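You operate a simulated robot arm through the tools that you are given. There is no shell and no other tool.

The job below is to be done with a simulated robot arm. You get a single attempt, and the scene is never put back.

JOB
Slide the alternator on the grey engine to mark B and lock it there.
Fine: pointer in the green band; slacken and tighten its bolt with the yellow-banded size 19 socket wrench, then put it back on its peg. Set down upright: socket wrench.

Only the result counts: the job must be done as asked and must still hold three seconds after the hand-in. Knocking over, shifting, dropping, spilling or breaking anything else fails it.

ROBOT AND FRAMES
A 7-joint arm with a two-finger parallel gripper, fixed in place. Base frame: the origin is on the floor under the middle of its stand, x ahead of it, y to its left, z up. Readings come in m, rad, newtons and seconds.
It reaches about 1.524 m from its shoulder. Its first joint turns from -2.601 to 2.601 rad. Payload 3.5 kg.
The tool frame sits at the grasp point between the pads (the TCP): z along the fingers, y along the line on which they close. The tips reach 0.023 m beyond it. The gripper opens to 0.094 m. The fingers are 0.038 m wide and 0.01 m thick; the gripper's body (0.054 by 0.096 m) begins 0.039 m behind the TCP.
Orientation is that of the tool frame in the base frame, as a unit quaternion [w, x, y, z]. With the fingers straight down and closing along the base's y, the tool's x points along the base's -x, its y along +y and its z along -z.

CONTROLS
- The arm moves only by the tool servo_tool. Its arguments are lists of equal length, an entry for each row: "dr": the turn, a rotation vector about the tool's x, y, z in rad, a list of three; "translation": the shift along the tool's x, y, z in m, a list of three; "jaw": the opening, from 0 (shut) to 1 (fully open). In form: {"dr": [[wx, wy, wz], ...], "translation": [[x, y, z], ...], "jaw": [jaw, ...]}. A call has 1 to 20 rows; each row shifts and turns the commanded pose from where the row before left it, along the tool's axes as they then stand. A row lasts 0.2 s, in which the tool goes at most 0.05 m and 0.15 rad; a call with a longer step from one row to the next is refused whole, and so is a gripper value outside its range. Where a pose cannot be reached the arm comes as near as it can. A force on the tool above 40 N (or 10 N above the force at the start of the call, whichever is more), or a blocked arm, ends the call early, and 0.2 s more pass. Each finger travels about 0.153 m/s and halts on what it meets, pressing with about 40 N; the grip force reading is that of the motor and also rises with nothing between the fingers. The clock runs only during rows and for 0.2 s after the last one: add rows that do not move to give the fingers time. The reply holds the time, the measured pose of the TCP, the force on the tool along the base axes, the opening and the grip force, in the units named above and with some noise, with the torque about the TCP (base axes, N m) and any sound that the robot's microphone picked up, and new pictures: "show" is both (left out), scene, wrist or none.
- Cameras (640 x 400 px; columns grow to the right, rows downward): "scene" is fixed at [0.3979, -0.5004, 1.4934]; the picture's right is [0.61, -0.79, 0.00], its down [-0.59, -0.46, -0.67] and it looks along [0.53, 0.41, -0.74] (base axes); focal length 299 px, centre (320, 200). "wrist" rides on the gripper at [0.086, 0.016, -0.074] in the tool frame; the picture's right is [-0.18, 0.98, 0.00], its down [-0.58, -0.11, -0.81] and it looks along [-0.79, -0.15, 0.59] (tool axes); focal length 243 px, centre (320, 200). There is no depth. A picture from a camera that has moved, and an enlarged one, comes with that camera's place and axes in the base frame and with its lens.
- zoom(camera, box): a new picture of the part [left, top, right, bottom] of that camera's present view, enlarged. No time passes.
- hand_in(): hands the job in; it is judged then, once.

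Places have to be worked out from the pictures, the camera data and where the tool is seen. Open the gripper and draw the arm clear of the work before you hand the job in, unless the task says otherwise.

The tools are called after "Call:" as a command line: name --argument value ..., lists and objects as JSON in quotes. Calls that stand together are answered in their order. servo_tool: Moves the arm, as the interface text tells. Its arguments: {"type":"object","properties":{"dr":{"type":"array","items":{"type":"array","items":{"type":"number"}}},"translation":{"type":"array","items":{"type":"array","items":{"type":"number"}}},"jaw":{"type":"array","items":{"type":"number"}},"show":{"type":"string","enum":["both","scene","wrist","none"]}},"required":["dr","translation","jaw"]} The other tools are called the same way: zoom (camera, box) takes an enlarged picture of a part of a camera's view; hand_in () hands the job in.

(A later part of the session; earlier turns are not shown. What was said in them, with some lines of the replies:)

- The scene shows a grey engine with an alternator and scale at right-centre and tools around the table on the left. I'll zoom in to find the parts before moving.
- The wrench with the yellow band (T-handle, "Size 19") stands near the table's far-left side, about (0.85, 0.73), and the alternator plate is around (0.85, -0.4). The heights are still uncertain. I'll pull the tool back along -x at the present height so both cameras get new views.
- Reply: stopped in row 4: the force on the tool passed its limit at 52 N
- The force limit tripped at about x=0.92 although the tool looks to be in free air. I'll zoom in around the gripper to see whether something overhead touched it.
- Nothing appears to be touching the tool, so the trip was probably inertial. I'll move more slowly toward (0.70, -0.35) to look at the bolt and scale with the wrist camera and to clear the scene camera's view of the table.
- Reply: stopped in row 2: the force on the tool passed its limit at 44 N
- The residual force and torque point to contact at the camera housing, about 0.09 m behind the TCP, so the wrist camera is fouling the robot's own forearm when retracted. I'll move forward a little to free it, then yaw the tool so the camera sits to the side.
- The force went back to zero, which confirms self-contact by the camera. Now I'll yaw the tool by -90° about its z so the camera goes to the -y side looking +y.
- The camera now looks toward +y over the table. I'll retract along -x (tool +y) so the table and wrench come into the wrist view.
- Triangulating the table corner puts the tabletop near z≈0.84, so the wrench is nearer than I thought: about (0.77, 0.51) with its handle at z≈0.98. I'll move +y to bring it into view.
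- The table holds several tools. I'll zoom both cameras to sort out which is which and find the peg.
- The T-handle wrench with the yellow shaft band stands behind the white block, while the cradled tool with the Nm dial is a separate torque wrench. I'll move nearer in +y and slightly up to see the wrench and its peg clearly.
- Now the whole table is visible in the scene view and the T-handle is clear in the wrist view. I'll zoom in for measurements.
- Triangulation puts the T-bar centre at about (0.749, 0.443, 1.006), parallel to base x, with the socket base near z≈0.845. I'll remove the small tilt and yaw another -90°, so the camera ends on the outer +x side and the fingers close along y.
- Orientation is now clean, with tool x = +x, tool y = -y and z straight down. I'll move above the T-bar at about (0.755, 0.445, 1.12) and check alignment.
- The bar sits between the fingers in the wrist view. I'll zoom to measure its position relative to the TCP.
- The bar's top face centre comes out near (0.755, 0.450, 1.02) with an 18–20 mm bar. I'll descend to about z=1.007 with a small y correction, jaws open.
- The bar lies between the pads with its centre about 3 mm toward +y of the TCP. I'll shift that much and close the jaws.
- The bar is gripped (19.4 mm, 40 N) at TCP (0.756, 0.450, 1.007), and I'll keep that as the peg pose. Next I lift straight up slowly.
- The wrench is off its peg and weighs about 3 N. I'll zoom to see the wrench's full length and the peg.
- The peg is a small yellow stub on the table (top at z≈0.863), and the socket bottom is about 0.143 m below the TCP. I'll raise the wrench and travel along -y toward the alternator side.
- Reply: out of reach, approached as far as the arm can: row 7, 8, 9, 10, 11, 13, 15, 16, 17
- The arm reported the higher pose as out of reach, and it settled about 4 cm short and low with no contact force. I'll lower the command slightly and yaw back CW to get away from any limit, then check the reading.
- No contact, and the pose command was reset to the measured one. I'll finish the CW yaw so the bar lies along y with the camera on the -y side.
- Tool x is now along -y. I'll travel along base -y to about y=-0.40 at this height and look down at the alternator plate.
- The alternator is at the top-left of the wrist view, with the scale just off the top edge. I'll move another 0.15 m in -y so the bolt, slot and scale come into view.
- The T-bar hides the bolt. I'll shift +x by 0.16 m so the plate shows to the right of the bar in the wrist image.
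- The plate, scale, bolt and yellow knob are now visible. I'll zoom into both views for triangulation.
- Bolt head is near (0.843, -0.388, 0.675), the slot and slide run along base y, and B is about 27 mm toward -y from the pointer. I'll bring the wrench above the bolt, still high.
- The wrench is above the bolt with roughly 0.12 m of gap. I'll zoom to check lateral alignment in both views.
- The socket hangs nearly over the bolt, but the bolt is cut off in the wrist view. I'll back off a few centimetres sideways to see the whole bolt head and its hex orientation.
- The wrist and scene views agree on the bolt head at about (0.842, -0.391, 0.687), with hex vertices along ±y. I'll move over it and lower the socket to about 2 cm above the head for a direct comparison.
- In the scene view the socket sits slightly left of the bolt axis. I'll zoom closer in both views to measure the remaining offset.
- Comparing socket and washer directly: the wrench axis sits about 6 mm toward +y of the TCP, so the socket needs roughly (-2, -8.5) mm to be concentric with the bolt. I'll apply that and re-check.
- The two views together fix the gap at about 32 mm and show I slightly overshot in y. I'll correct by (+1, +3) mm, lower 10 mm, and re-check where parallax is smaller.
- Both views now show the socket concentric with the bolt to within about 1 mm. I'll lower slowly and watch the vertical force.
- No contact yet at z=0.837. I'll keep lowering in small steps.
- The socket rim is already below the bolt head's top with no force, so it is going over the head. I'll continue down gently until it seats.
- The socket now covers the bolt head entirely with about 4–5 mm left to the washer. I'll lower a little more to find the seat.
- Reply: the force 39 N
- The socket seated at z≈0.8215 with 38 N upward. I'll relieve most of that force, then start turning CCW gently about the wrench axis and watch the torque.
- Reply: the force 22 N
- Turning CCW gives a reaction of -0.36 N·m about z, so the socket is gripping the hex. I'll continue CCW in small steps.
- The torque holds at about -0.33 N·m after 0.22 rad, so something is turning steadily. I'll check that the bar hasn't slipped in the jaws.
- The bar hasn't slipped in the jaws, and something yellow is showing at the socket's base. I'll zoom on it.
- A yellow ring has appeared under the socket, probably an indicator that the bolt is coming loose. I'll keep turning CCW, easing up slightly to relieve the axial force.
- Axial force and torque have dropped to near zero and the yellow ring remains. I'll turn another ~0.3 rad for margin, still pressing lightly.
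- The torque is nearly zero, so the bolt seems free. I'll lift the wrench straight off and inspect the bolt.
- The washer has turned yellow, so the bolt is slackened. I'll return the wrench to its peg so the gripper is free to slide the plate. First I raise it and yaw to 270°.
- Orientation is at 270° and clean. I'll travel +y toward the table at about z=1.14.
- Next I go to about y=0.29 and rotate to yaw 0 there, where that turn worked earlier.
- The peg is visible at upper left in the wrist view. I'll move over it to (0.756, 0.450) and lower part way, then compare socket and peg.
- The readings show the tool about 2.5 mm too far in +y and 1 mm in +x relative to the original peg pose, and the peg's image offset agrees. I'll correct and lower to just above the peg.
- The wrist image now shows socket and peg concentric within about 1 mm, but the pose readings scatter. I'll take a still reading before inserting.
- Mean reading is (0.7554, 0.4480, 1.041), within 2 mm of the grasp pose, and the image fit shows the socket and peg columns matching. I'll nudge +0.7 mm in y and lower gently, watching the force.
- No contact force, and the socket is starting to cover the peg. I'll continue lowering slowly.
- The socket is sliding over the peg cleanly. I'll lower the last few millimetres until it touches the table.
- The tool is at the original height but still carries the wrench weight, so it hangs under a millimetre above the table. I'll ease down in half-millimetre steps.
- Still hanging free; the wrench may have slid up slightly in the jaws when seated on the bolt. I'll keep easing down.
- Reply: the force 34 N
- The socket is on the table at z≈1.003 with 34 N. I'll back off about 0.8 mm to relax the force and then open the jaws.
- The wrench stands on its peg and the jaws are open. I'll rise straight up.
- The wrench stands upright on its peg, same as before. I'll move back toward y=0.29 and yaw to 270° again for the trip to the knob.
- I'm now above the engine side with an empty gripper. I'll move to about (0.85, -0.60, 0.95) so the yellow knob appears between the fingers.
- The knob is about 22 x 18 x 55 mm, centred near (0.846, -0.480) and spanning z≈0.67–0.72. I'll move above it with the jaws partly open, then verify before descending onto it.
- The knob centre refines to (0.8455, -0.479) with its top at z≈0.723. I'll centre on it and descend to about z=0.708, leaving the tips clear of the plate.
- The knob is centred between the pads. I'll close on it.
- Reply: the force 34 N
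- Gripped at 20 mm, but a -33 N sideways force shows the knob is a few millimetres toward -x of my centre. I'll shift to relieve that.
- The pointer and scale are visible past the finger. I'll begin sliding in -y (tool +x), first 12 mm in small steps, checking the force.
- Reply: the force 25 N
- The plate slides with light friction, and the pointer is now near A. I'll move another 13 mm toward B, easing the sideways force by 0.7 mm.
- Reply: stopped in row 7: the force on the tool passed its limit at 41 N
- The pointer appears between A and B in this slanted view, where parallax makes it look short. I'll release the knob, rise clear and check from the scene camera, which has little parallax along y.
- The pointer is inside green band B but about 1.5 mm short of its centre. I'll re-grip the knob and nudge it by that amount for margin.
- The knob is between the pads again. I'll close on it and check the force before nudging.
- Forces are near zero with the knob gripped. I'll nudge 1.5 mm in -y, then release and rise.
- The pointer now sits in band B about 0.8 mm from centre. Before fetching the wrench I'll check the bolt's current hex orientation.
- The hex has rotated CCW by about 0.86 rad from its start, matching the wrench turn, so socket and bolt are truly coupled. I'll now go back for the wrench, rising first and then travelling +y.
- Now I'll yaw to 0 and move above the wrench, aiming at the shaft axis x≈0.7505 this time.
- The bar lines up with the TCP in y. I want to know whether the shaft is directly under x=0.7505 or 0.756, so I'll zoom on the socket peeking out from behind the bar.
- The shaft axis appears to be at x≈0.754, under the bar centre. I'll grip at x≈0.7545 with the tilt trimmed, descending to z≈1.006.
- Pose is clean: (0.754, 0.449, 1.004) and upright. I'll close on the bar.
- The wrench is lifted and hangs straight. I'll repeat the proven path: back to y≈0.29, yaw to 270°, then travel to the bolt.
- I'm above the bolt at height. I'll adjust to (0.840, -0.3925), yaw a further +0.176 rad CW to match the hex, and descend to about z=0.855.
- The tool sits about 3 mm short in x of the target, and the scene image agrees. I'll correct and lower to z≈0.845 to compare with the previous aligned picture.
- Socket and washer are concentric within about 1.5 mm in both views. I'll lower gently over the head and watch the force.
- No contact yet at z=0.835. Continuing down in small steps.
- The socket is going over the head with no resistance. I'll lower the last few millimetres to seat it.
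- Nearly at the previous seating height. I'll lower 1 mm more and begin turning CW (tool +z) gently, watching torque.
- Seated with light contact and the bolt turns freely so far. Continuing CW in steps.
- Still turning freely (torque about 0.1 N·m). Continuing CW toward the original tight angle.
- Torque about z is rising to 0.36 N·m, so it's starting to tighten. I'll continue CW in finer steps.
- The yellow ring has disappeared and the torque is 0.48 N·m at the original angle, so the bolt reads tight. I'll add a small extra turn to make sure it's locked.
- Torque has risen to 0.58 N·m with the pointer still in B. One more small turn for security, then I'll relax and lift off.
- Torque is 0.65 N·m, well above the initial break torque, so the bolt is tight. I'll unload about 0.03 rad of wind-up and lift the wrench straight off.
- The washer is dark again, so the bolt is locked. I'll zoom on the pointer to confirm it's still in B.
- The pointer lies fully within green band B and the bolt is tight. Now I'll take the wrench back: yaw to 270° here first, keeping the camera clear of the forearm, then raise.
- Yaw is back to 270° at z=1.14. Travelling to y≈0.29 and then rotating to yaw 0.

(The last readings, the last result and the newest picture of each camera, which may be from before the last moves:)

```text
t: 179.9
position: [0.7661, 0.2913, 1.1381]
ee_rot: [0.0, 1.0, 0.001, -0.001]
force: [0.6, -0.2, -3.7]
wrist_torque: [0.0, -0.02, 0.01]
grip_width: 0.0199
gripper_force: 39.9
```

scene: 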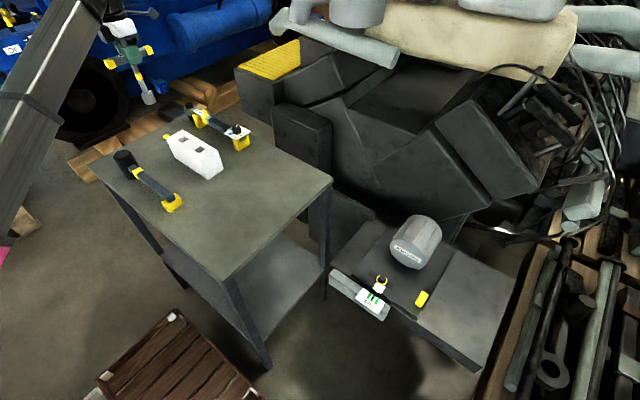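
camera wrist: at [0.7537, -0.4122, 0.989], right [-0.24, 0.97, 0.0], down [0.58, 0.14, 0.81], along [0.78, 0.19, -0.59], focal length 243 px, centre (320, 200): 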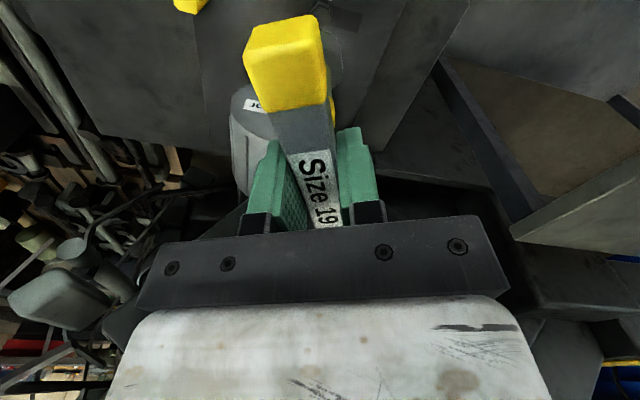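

Now moving above the peg toward (0.7537, 0.4491) and lowering to about z=1.05, then taking averaged readings.

Call:
servo_tool --dr '[[0, 0, 0], [0, 0, 0], [0, 0, 0], [0, 0, 0], [0, 0, 0], [0, 0, 0], [0, 0, 0], [0, 0, 0], [0, 0, 0], [0, 0, 0], [0, 0, 0], [0, 0, 0]]' --translation '[[-0.002, -0.01, 0], [-0.003, -0.02, 0], [-0.003, -0.03, 0], [-0.003, -0.03, 0], [-0.002, -0.03, 0], [0, -0.025, 0], [0, -0.013, 0], [0, 0, 0.025], [0, 0, 0.03], [0, 0, 0.025], [0, 0, 0.008], [0, 0, 0]]' --jaw '[0, 0, 0, 0, 0, 0, 0, 0, 0, 0, 0, 0]' --show "none"

Call:
servo_tool --dr '[[0, 0, 0]]' --translation '[[0, 0, 0]]' --jaw '[0]' --show "none"

Call:
servo_tool --dr '[[0, 0, 0]]' --translation '[[0, 0, 0]]' --jaw '[0]' --show "none"

Call:
servo_tool --dr '[[0, 0, 0]]' --translation '[[0, 0, 0]]' --jaw '[0]' --show "wrist"

Call:
zoom --camera "wrist" --box '[310, 10, 360, 50]'

Call:
zoom --camera "scene" --box '[155, 100, 205, 150]'

```text
t: 182.5
position: [0.7525, 0.4483, 1.0502]
ee_rot: [0.0, 1.0, -0.001, 0.0]
force: [0.3, -0.1, -3.0]
wrist_torque: [0.01, -0.01, -0.03]
grip_width: 0.0199
gripper_force: 39.5
```

```text
t: 182.9
position: [0.7541, 0.4486, 1.0494]
ee_rot: [0.0, 1.0, 0.0, -0.001]
force: [-0.3, -1.3, -3.4]
wrist_torque: [0.04, -0.02, 0.01]
grip_width: 0.0201
gripper_force: 39.9
```

```text
t: 183.3
position: [0.7538, 0.448, 1.0498]
ee_rot: [0.0, 1.0, 0.0, -0.002]
force: [0.7, -0.2, -2.9]
wrist_torque: [-0.01, 0.0, -0.02]
grip_width: 0.0196
gripper_force: 40.0
```

```text
t: 183.7
position: [0.7531, 0.4481, 1.051]
ee_rot: [0.0, 1.0, 0.0, -0.001]
force: [-0.4, 0.1, -3.6]
wrist_torque: [0.0, -0.02, -0.01]
grip_width: 0.0193
gripper_force: 40.0
camera wrist: at [0.841, 0.4326, 1.1247], right [-0.18, -0.98, 0.0], down [-0.58, 0.11, 0.81], along [-0.79, 0.15, -0.59], focal length 243 px, centre (320, 200)
```

wrist: 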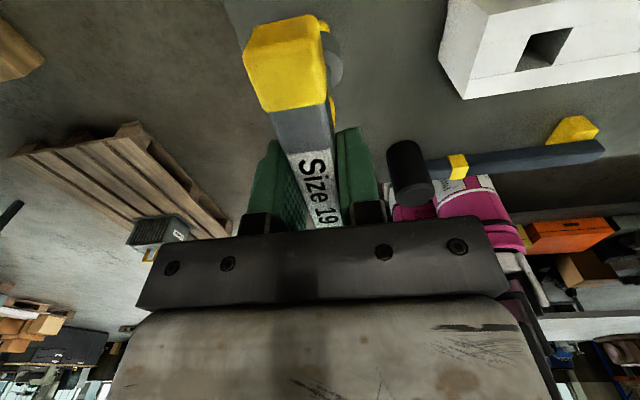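

```text
10.00 times, centred on (335, 30) of wrist
camera zoom: at [0.841, 0.4326, 1.1247], right [-0.18, -0.98, 0.0], down [-0.58, 0.11, 0.81], along [-0.79, 0.15, -0.59], focal length 2426 px, centre (170, 1900)
```

zoom: 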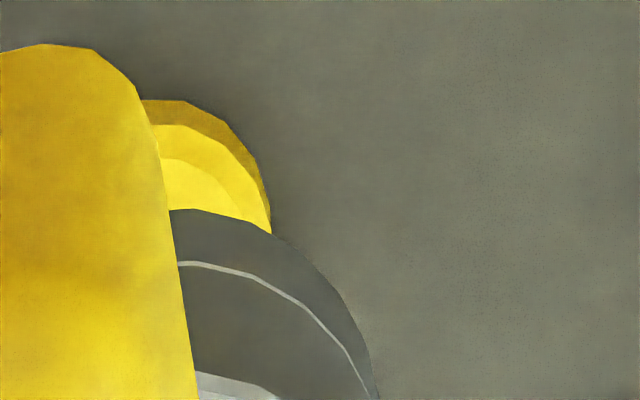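

```text
8.00 times, centred on (180, 125) of scene
camera zoom: at [0.3979, -0.5004, 1.4934], right [0.61, -0.79, 0.0], down [-0.59, -0.46, -0.67], along [0.53, 0.41, -0.74], focal length 2391 px, centre (1440, 800)
```

zoom: 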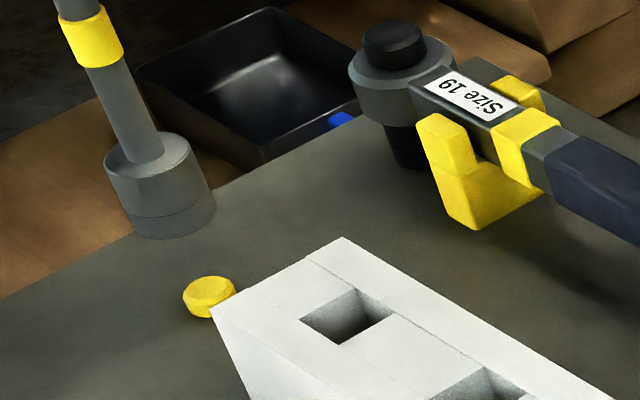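

Readings average (0.7534, 0.4482), within 1 mm of the pick-up pose, and the images show the socket over the peg as in the earlier successful insertion. Nudging +0.7 mm in y and lowering gently.

Call:
servo_tool --dr '[[0, 0, 0], [0, 0, 0], [0, 0, 0], [0, 0, 0], [0, 0, 0], [0, 0, 0], [0, 0, 0], [0, 0, 0]]' --translation '[[0.0003, -0.0007, 0.008], [0, 0, 0.01], [0, 0, 0.008], [0, 0, 0.004], [0, 0, 0.002], [0, 0, 0.002], [0, 0, 0.0015], [0, 0, 0]]' --jaw '[0, 0, 0, 0, 0, 0, 0, 0]' --show "none"

Call:
zoom --camera "scene" --box '[155, 100, 205, 150]'

```text
t: 185.5
position: [0.7539, 0.45, 1.0154]
ee_rot: [0.0, 1.0, 0.0, 0.0]
force: [0.0, 1.0, -2.3]
wrist_torque: [-0.02, -0.06, -0.01]
grip_width: 0.0199
gripper_force: 40.1
```

```text
8.00 times, centred on (180, 125) of scene
camera zoom: at [0.3979, -0.5004, 1.4934], right [0.61, -0.79, 0.0], down [-0.59, -0.46, -0.67], along [0.53, 0.41, -0.74], focal length 2391 px, centre (1440, 800)
```

zoom: 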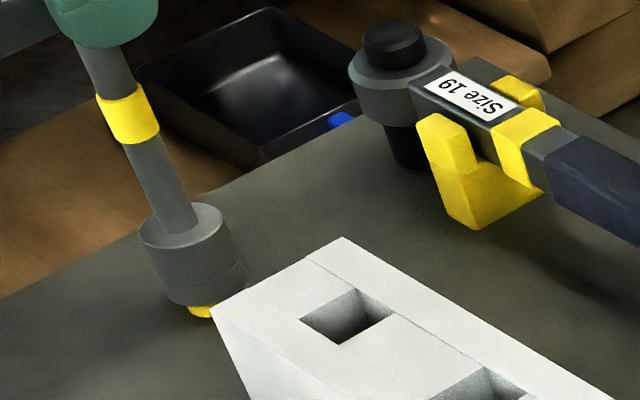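

The socket is starting over the peg with no contact force. I'll continue down slowly.

Call:
servo_tool --dr '[[0, 0, 0], [0, 0, 0], [0, 0, 0], [0, 0, 0], [0, 0, 0], [0, 0, 0], [0, 0, 0]]' --translation '[[0, 0, 0.0015], [0, 0, 0.0015], [0, 0, 0.0015], [0, 0, 0.0015], [0, 0, 0.0015], [0, 0, 0.001], [0, 0, 0]]' --jaw '[0, 0, 0, 0, 0, 0, 0]' --show "none"

Call:
zoom --camera "scene" --box '[155, 100, 205, 150]'

```text
t: 187.1
position: [0.7551, 0.4488, 1.0069]
ee_rot: [0.0, 1.0, 0.0, -0.001]
force: [0.3, 0.8, -3.8]
wrist_torque: [0.0, 0.0, 0.01]
grip_width: 0.0195
gripper_force: 39.6
```

```text
8.00 times, centred on (180, 125) of scene
camera zoom: at [0.3979, -0.5004, 1.4934], right [0.61, -0.79, 0.0], down [-0.59, -0.46, -0.67], along [0.53, 0.41, -0.74], focal length 2391 px, centre (1440, 800)
```

zoom: 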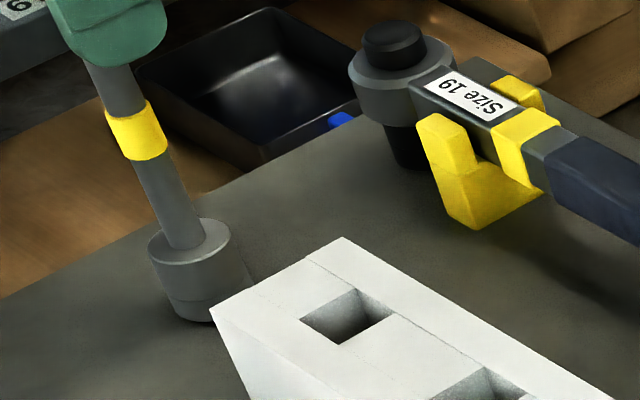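

The wrench is over the peg at z≈1.007, still hanging a few millimetres up. I'll ease down to table contact.

Call:
servo_tool --dr '[[0, 0, 0], [0, 0, 0], [0, 0, 0], [0, 0, 0], [0, 0, 0]]' --translation '[[0, 0, 0.0008], [0, 0, 0.0007], [0, 0, 0.0005], [0, 0, 0.0005], [0, 0, 0]]' --jaw '[0, 0, 0, 0, 0]' --show "none"

```text
t: 188.3
position: [0.7541, 0.4491, 1.0048]
ee_rot: [0.0, 1.0, 0.0, -0.002]
force: [0.1, 0.2, -2.6]
wrist_torque: [-0.03, 0.03, -0.02]
grip_width: 0.0198
gripper_force: 40.0
```

Call:
servo_tool --dr '[[0, 0, 0], [0, 0, 0], [0, 0, 0], [0, 0, 0]]' --translation '[[0, 0, 0.0004], [0, 0, 0.0004], [0, 0, 0.0004], [0, 0, 0]]' --jaw '[0, 0, 0, 0]' --show "none"

```text
t: 189.3
position: [0.7552, 0.4485, 1.0048]
ee_rot: [0.001, 1.0, -0.001, 0.0]
force: [-1.2, -0.7, 16.4]
wrist_torque: [-0.09, 0.37, -0.04]
grip_width: 0.02
gripper_force: 39.9
```

Contact with the table at 16–20 N. I'll ease up 0.5 mm and open the jaws.

Call:
servo_tool --dr '[[0, 0, 0], [0, 0, 0], [0, 0, 0], [0, 0, 0], [0, 0, 0], [0, 0, 0]]' --translation '[[0, 0, -0.0005], [0, 0, 0], [0, 0, 0], [0, 0, 0], [0, 0, 0], [0, 0, 0]]' --jaw '[0, 0.25, 0.4, 0.7, 1, 1]' --show "none"

Call:
servo_tool --dr '[[0, 0, 0], [0, 0, 0], [0, 0, 0], [0, 0, 0], [0, 0, 0], [0, 0, 0], [0, 0, 0], [0, 0, 0], [0, 0, 0]]' --translation '[[0, 0, -0.005], [0, 0, -0.01], [0, 0, -0.02], [0, 0, -0.025], [0, 0, -0.025], [0, 0, -0.025], [0, 0, -0.02], [0, 0, -0.01], [0, 0, 0]]' --jaw '[1, 1, 1, 1, 1, 1, 1, 1, 1]' --show "both"

Call:
zoom --camera "scene" --box '[110, 80, 210, 150]'

```text
t: 190.7
position: [0.754, 0.4492, 1.0051]
ee_rot: [0.0, 1.0, -0.001, -0.001]
force: [-0.7, -0.1, -0.2]
wrist_torque: [-0.02, 0.01, 0.0]
grip_width: 0.0941
gripper_force: 0.1
```

```text
t: 192.7
position: [0.7548, 0.4483, 1.1452]
ee_rot: [0.0, 1.0, 0.0, -0.001]
force: [-0.2, 0.0, 0.0]
wrist_torque: [0.01, 0.02, 0.01]
grip_width: 0.094
gripper_force: 0.1
camera wrist: at [0.8416, 0.4327, 1.2192], right [-0.18, -0.98, 0.0], down [-0.58, 0.11, 0.81], along [-0.79, 0.15, -0.59], focal length 243 px, centre (320, 200)
```

scene: 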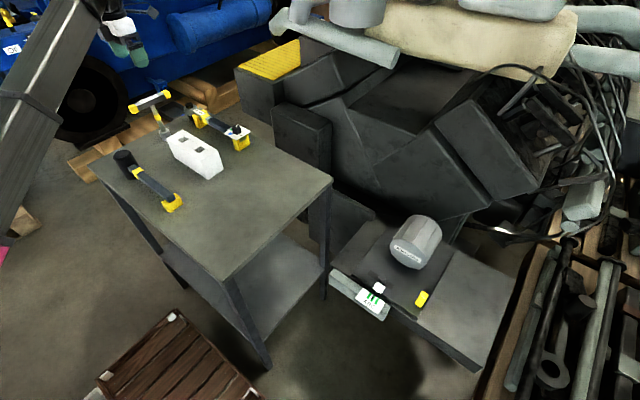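
wrist: 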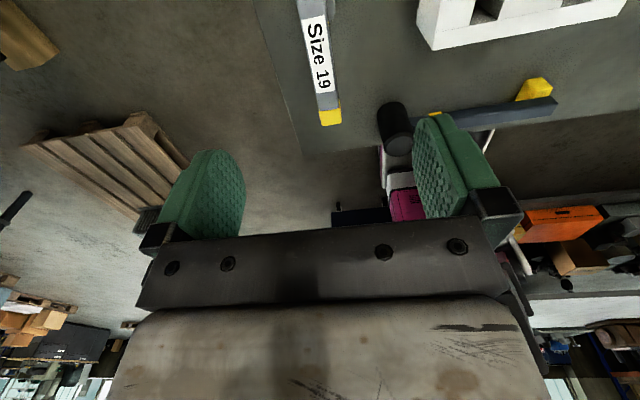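

```text
5.71 times, centred on (160, 115) of scene
camera zoom: at [0.3979, -0.5004, 1.4934], right [0.61, -0.79, 0.0], down [-0.59, -0.46, -0.67], along [0.53, 0.41, -0.74], focal length 1708 px, centre (1234, 686)
```

zoom: 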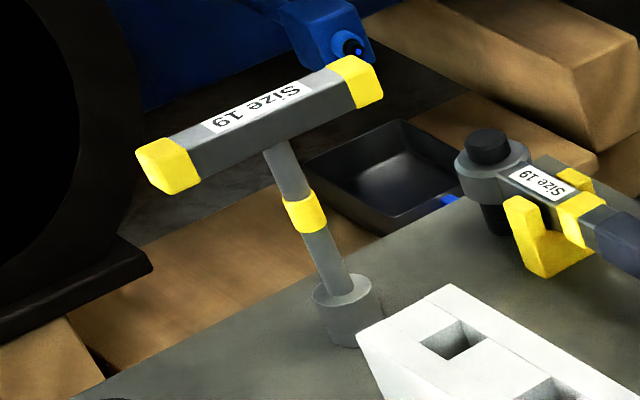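

The wrench stands upright on its peg, as at the start. I'll draw the arm away and check the pointer and bolt one last time.

Call:
servo_tool --dr '[[0, 0, 0], [0, 0, 0], [0, 0, 0], [0, 0, 0], [0, 0, 0], [0, 0, 0], [0, 0, 0], [0, 0, 0], [0, 0, 0]]' --translation '[[0.001, 0.01, 0], [0.001, 0.02, 0], [0.002, 0.03, 0], [0.002, 0.03, 0], [0.002, 0.03, 0], [0.002, 0.02, 0], [0.001, 0.013, 0], [0, 0.005, 0], [0, 0, 0]]' --jaw '[1, 1, 1, 1, 1, 1, 1, 1, 1]' --show "scene"

Call:
zoom --camera "scene" --box '[345, 255, 425, 315]'

Call:
zoom --camera "scene" --box '[100, 80, 260, 220]'

Call:
zoom --camera "scene" --box '[360, 280, 395, 315]'

```text
t: 194.7
position: [0.7642, 0.2906, 1.1445]
ee_rot: [0.001, 1.0, 0.0, -0.001]
force: [-0.6, -0.2, 0.1]
wrist_torque: [-0.01, 0.0, -0.04]
grip_width: 0.094
gripper_force: 0.2
```

scene: 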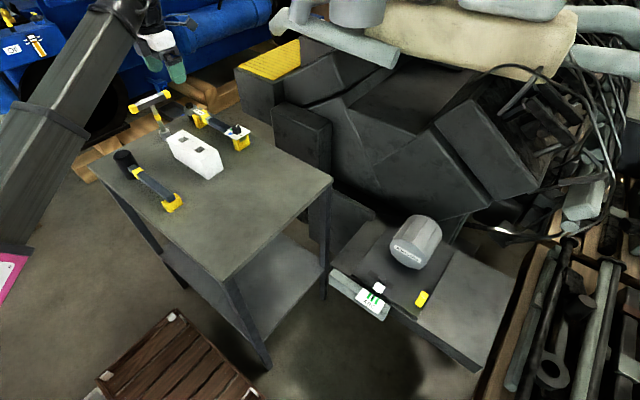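

```text
6.67 times, centred on (385, 285) of scene
camera zoom: at [0.3979, -0.5004, 1.4934], right [0.61, -0.79, 0.0], down [-0.59, -0.46, -0.67], along [0.53, 0.41, -0.74], focal length 1993 px, centre (-113, -367)
```

zoom: 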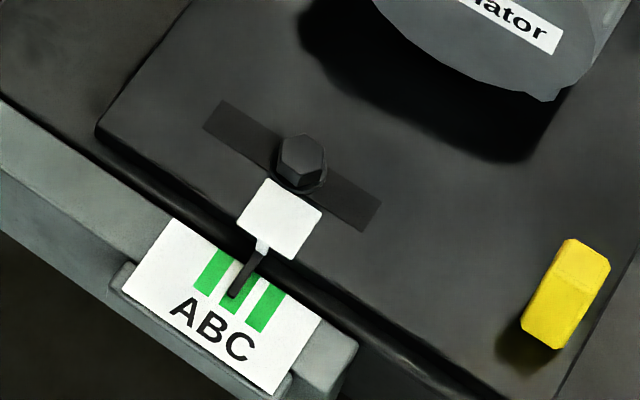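

```text
2.86 times, centred on (180, 150) of scene
camera zoom: at [0.3979, -0.5004, 1.4934], right [0.61, -0.79, 0.0], down [-0.59, -0.46, -0.67], along [0.53, 0.41, -0.74], focal length 854 px, centre (720, 343)
```

zoom: 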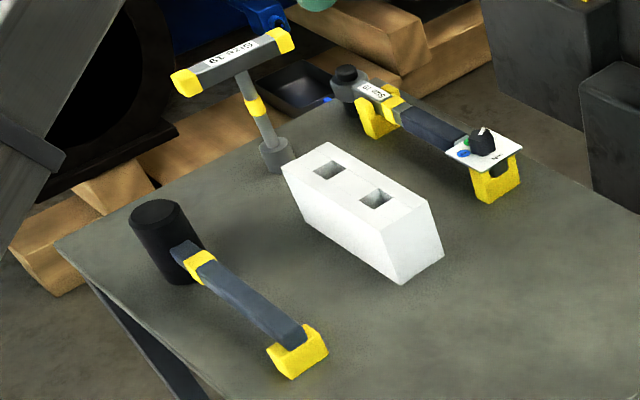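

```text
11.43 times, centred on (378, 298) of scene
camera zoom: at [0.3979, -0.5004, 1.4934], right [0.61, -0.79, 0.0], down [-0.59, -0.46, -0.67], along [0.53, 0.41, -0.74], focal length 3416 px, centre (-337, -914)
```

zoom: 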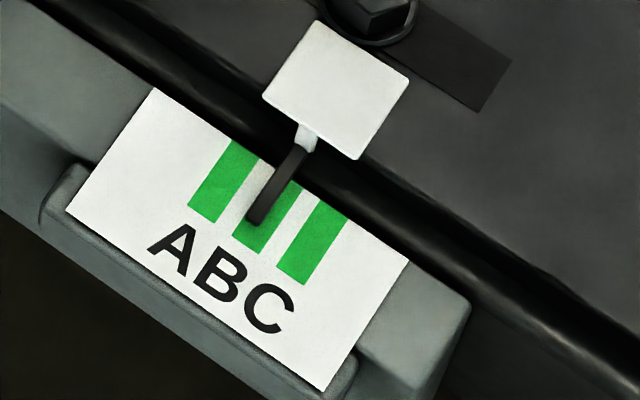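

The pointer sits inside green band B, the washer is dark (locked), the wrench is upright on its peg, nothing else has moved, and the open gripper is clear. I'm handing in.

Call:
hand_in

```text
The job is handed in.
```

I slid the alternator to mark B, tightened its bolt there, and handed the job in. The hand-in gave no pass or fail verdict, so what follows is from my last pictures and readings.

- **Pointer:** it sits inside the green B band, about 1 mm off centre.
- **Bolt:** I slackened and tightened it with the yellow-banded size 19 wrench. The ring under the bolt turned yellow when it was loose and dark again after tightening. I turned it slightly past its original position, to about 0.65 N·m.
- **Wrench:** it stands upright on its peg, where it was at the start. I set it back there once partway through so the gripper was free to slide the alternator.
- **Surroundings:** the other items on the table look unmoved in the last pictures. Early on, the wrist camera touched the robot's own forearm and stopped a move; nothing else was touched.

The gripper was open and raised over the table, clear of the work, when I handed in.
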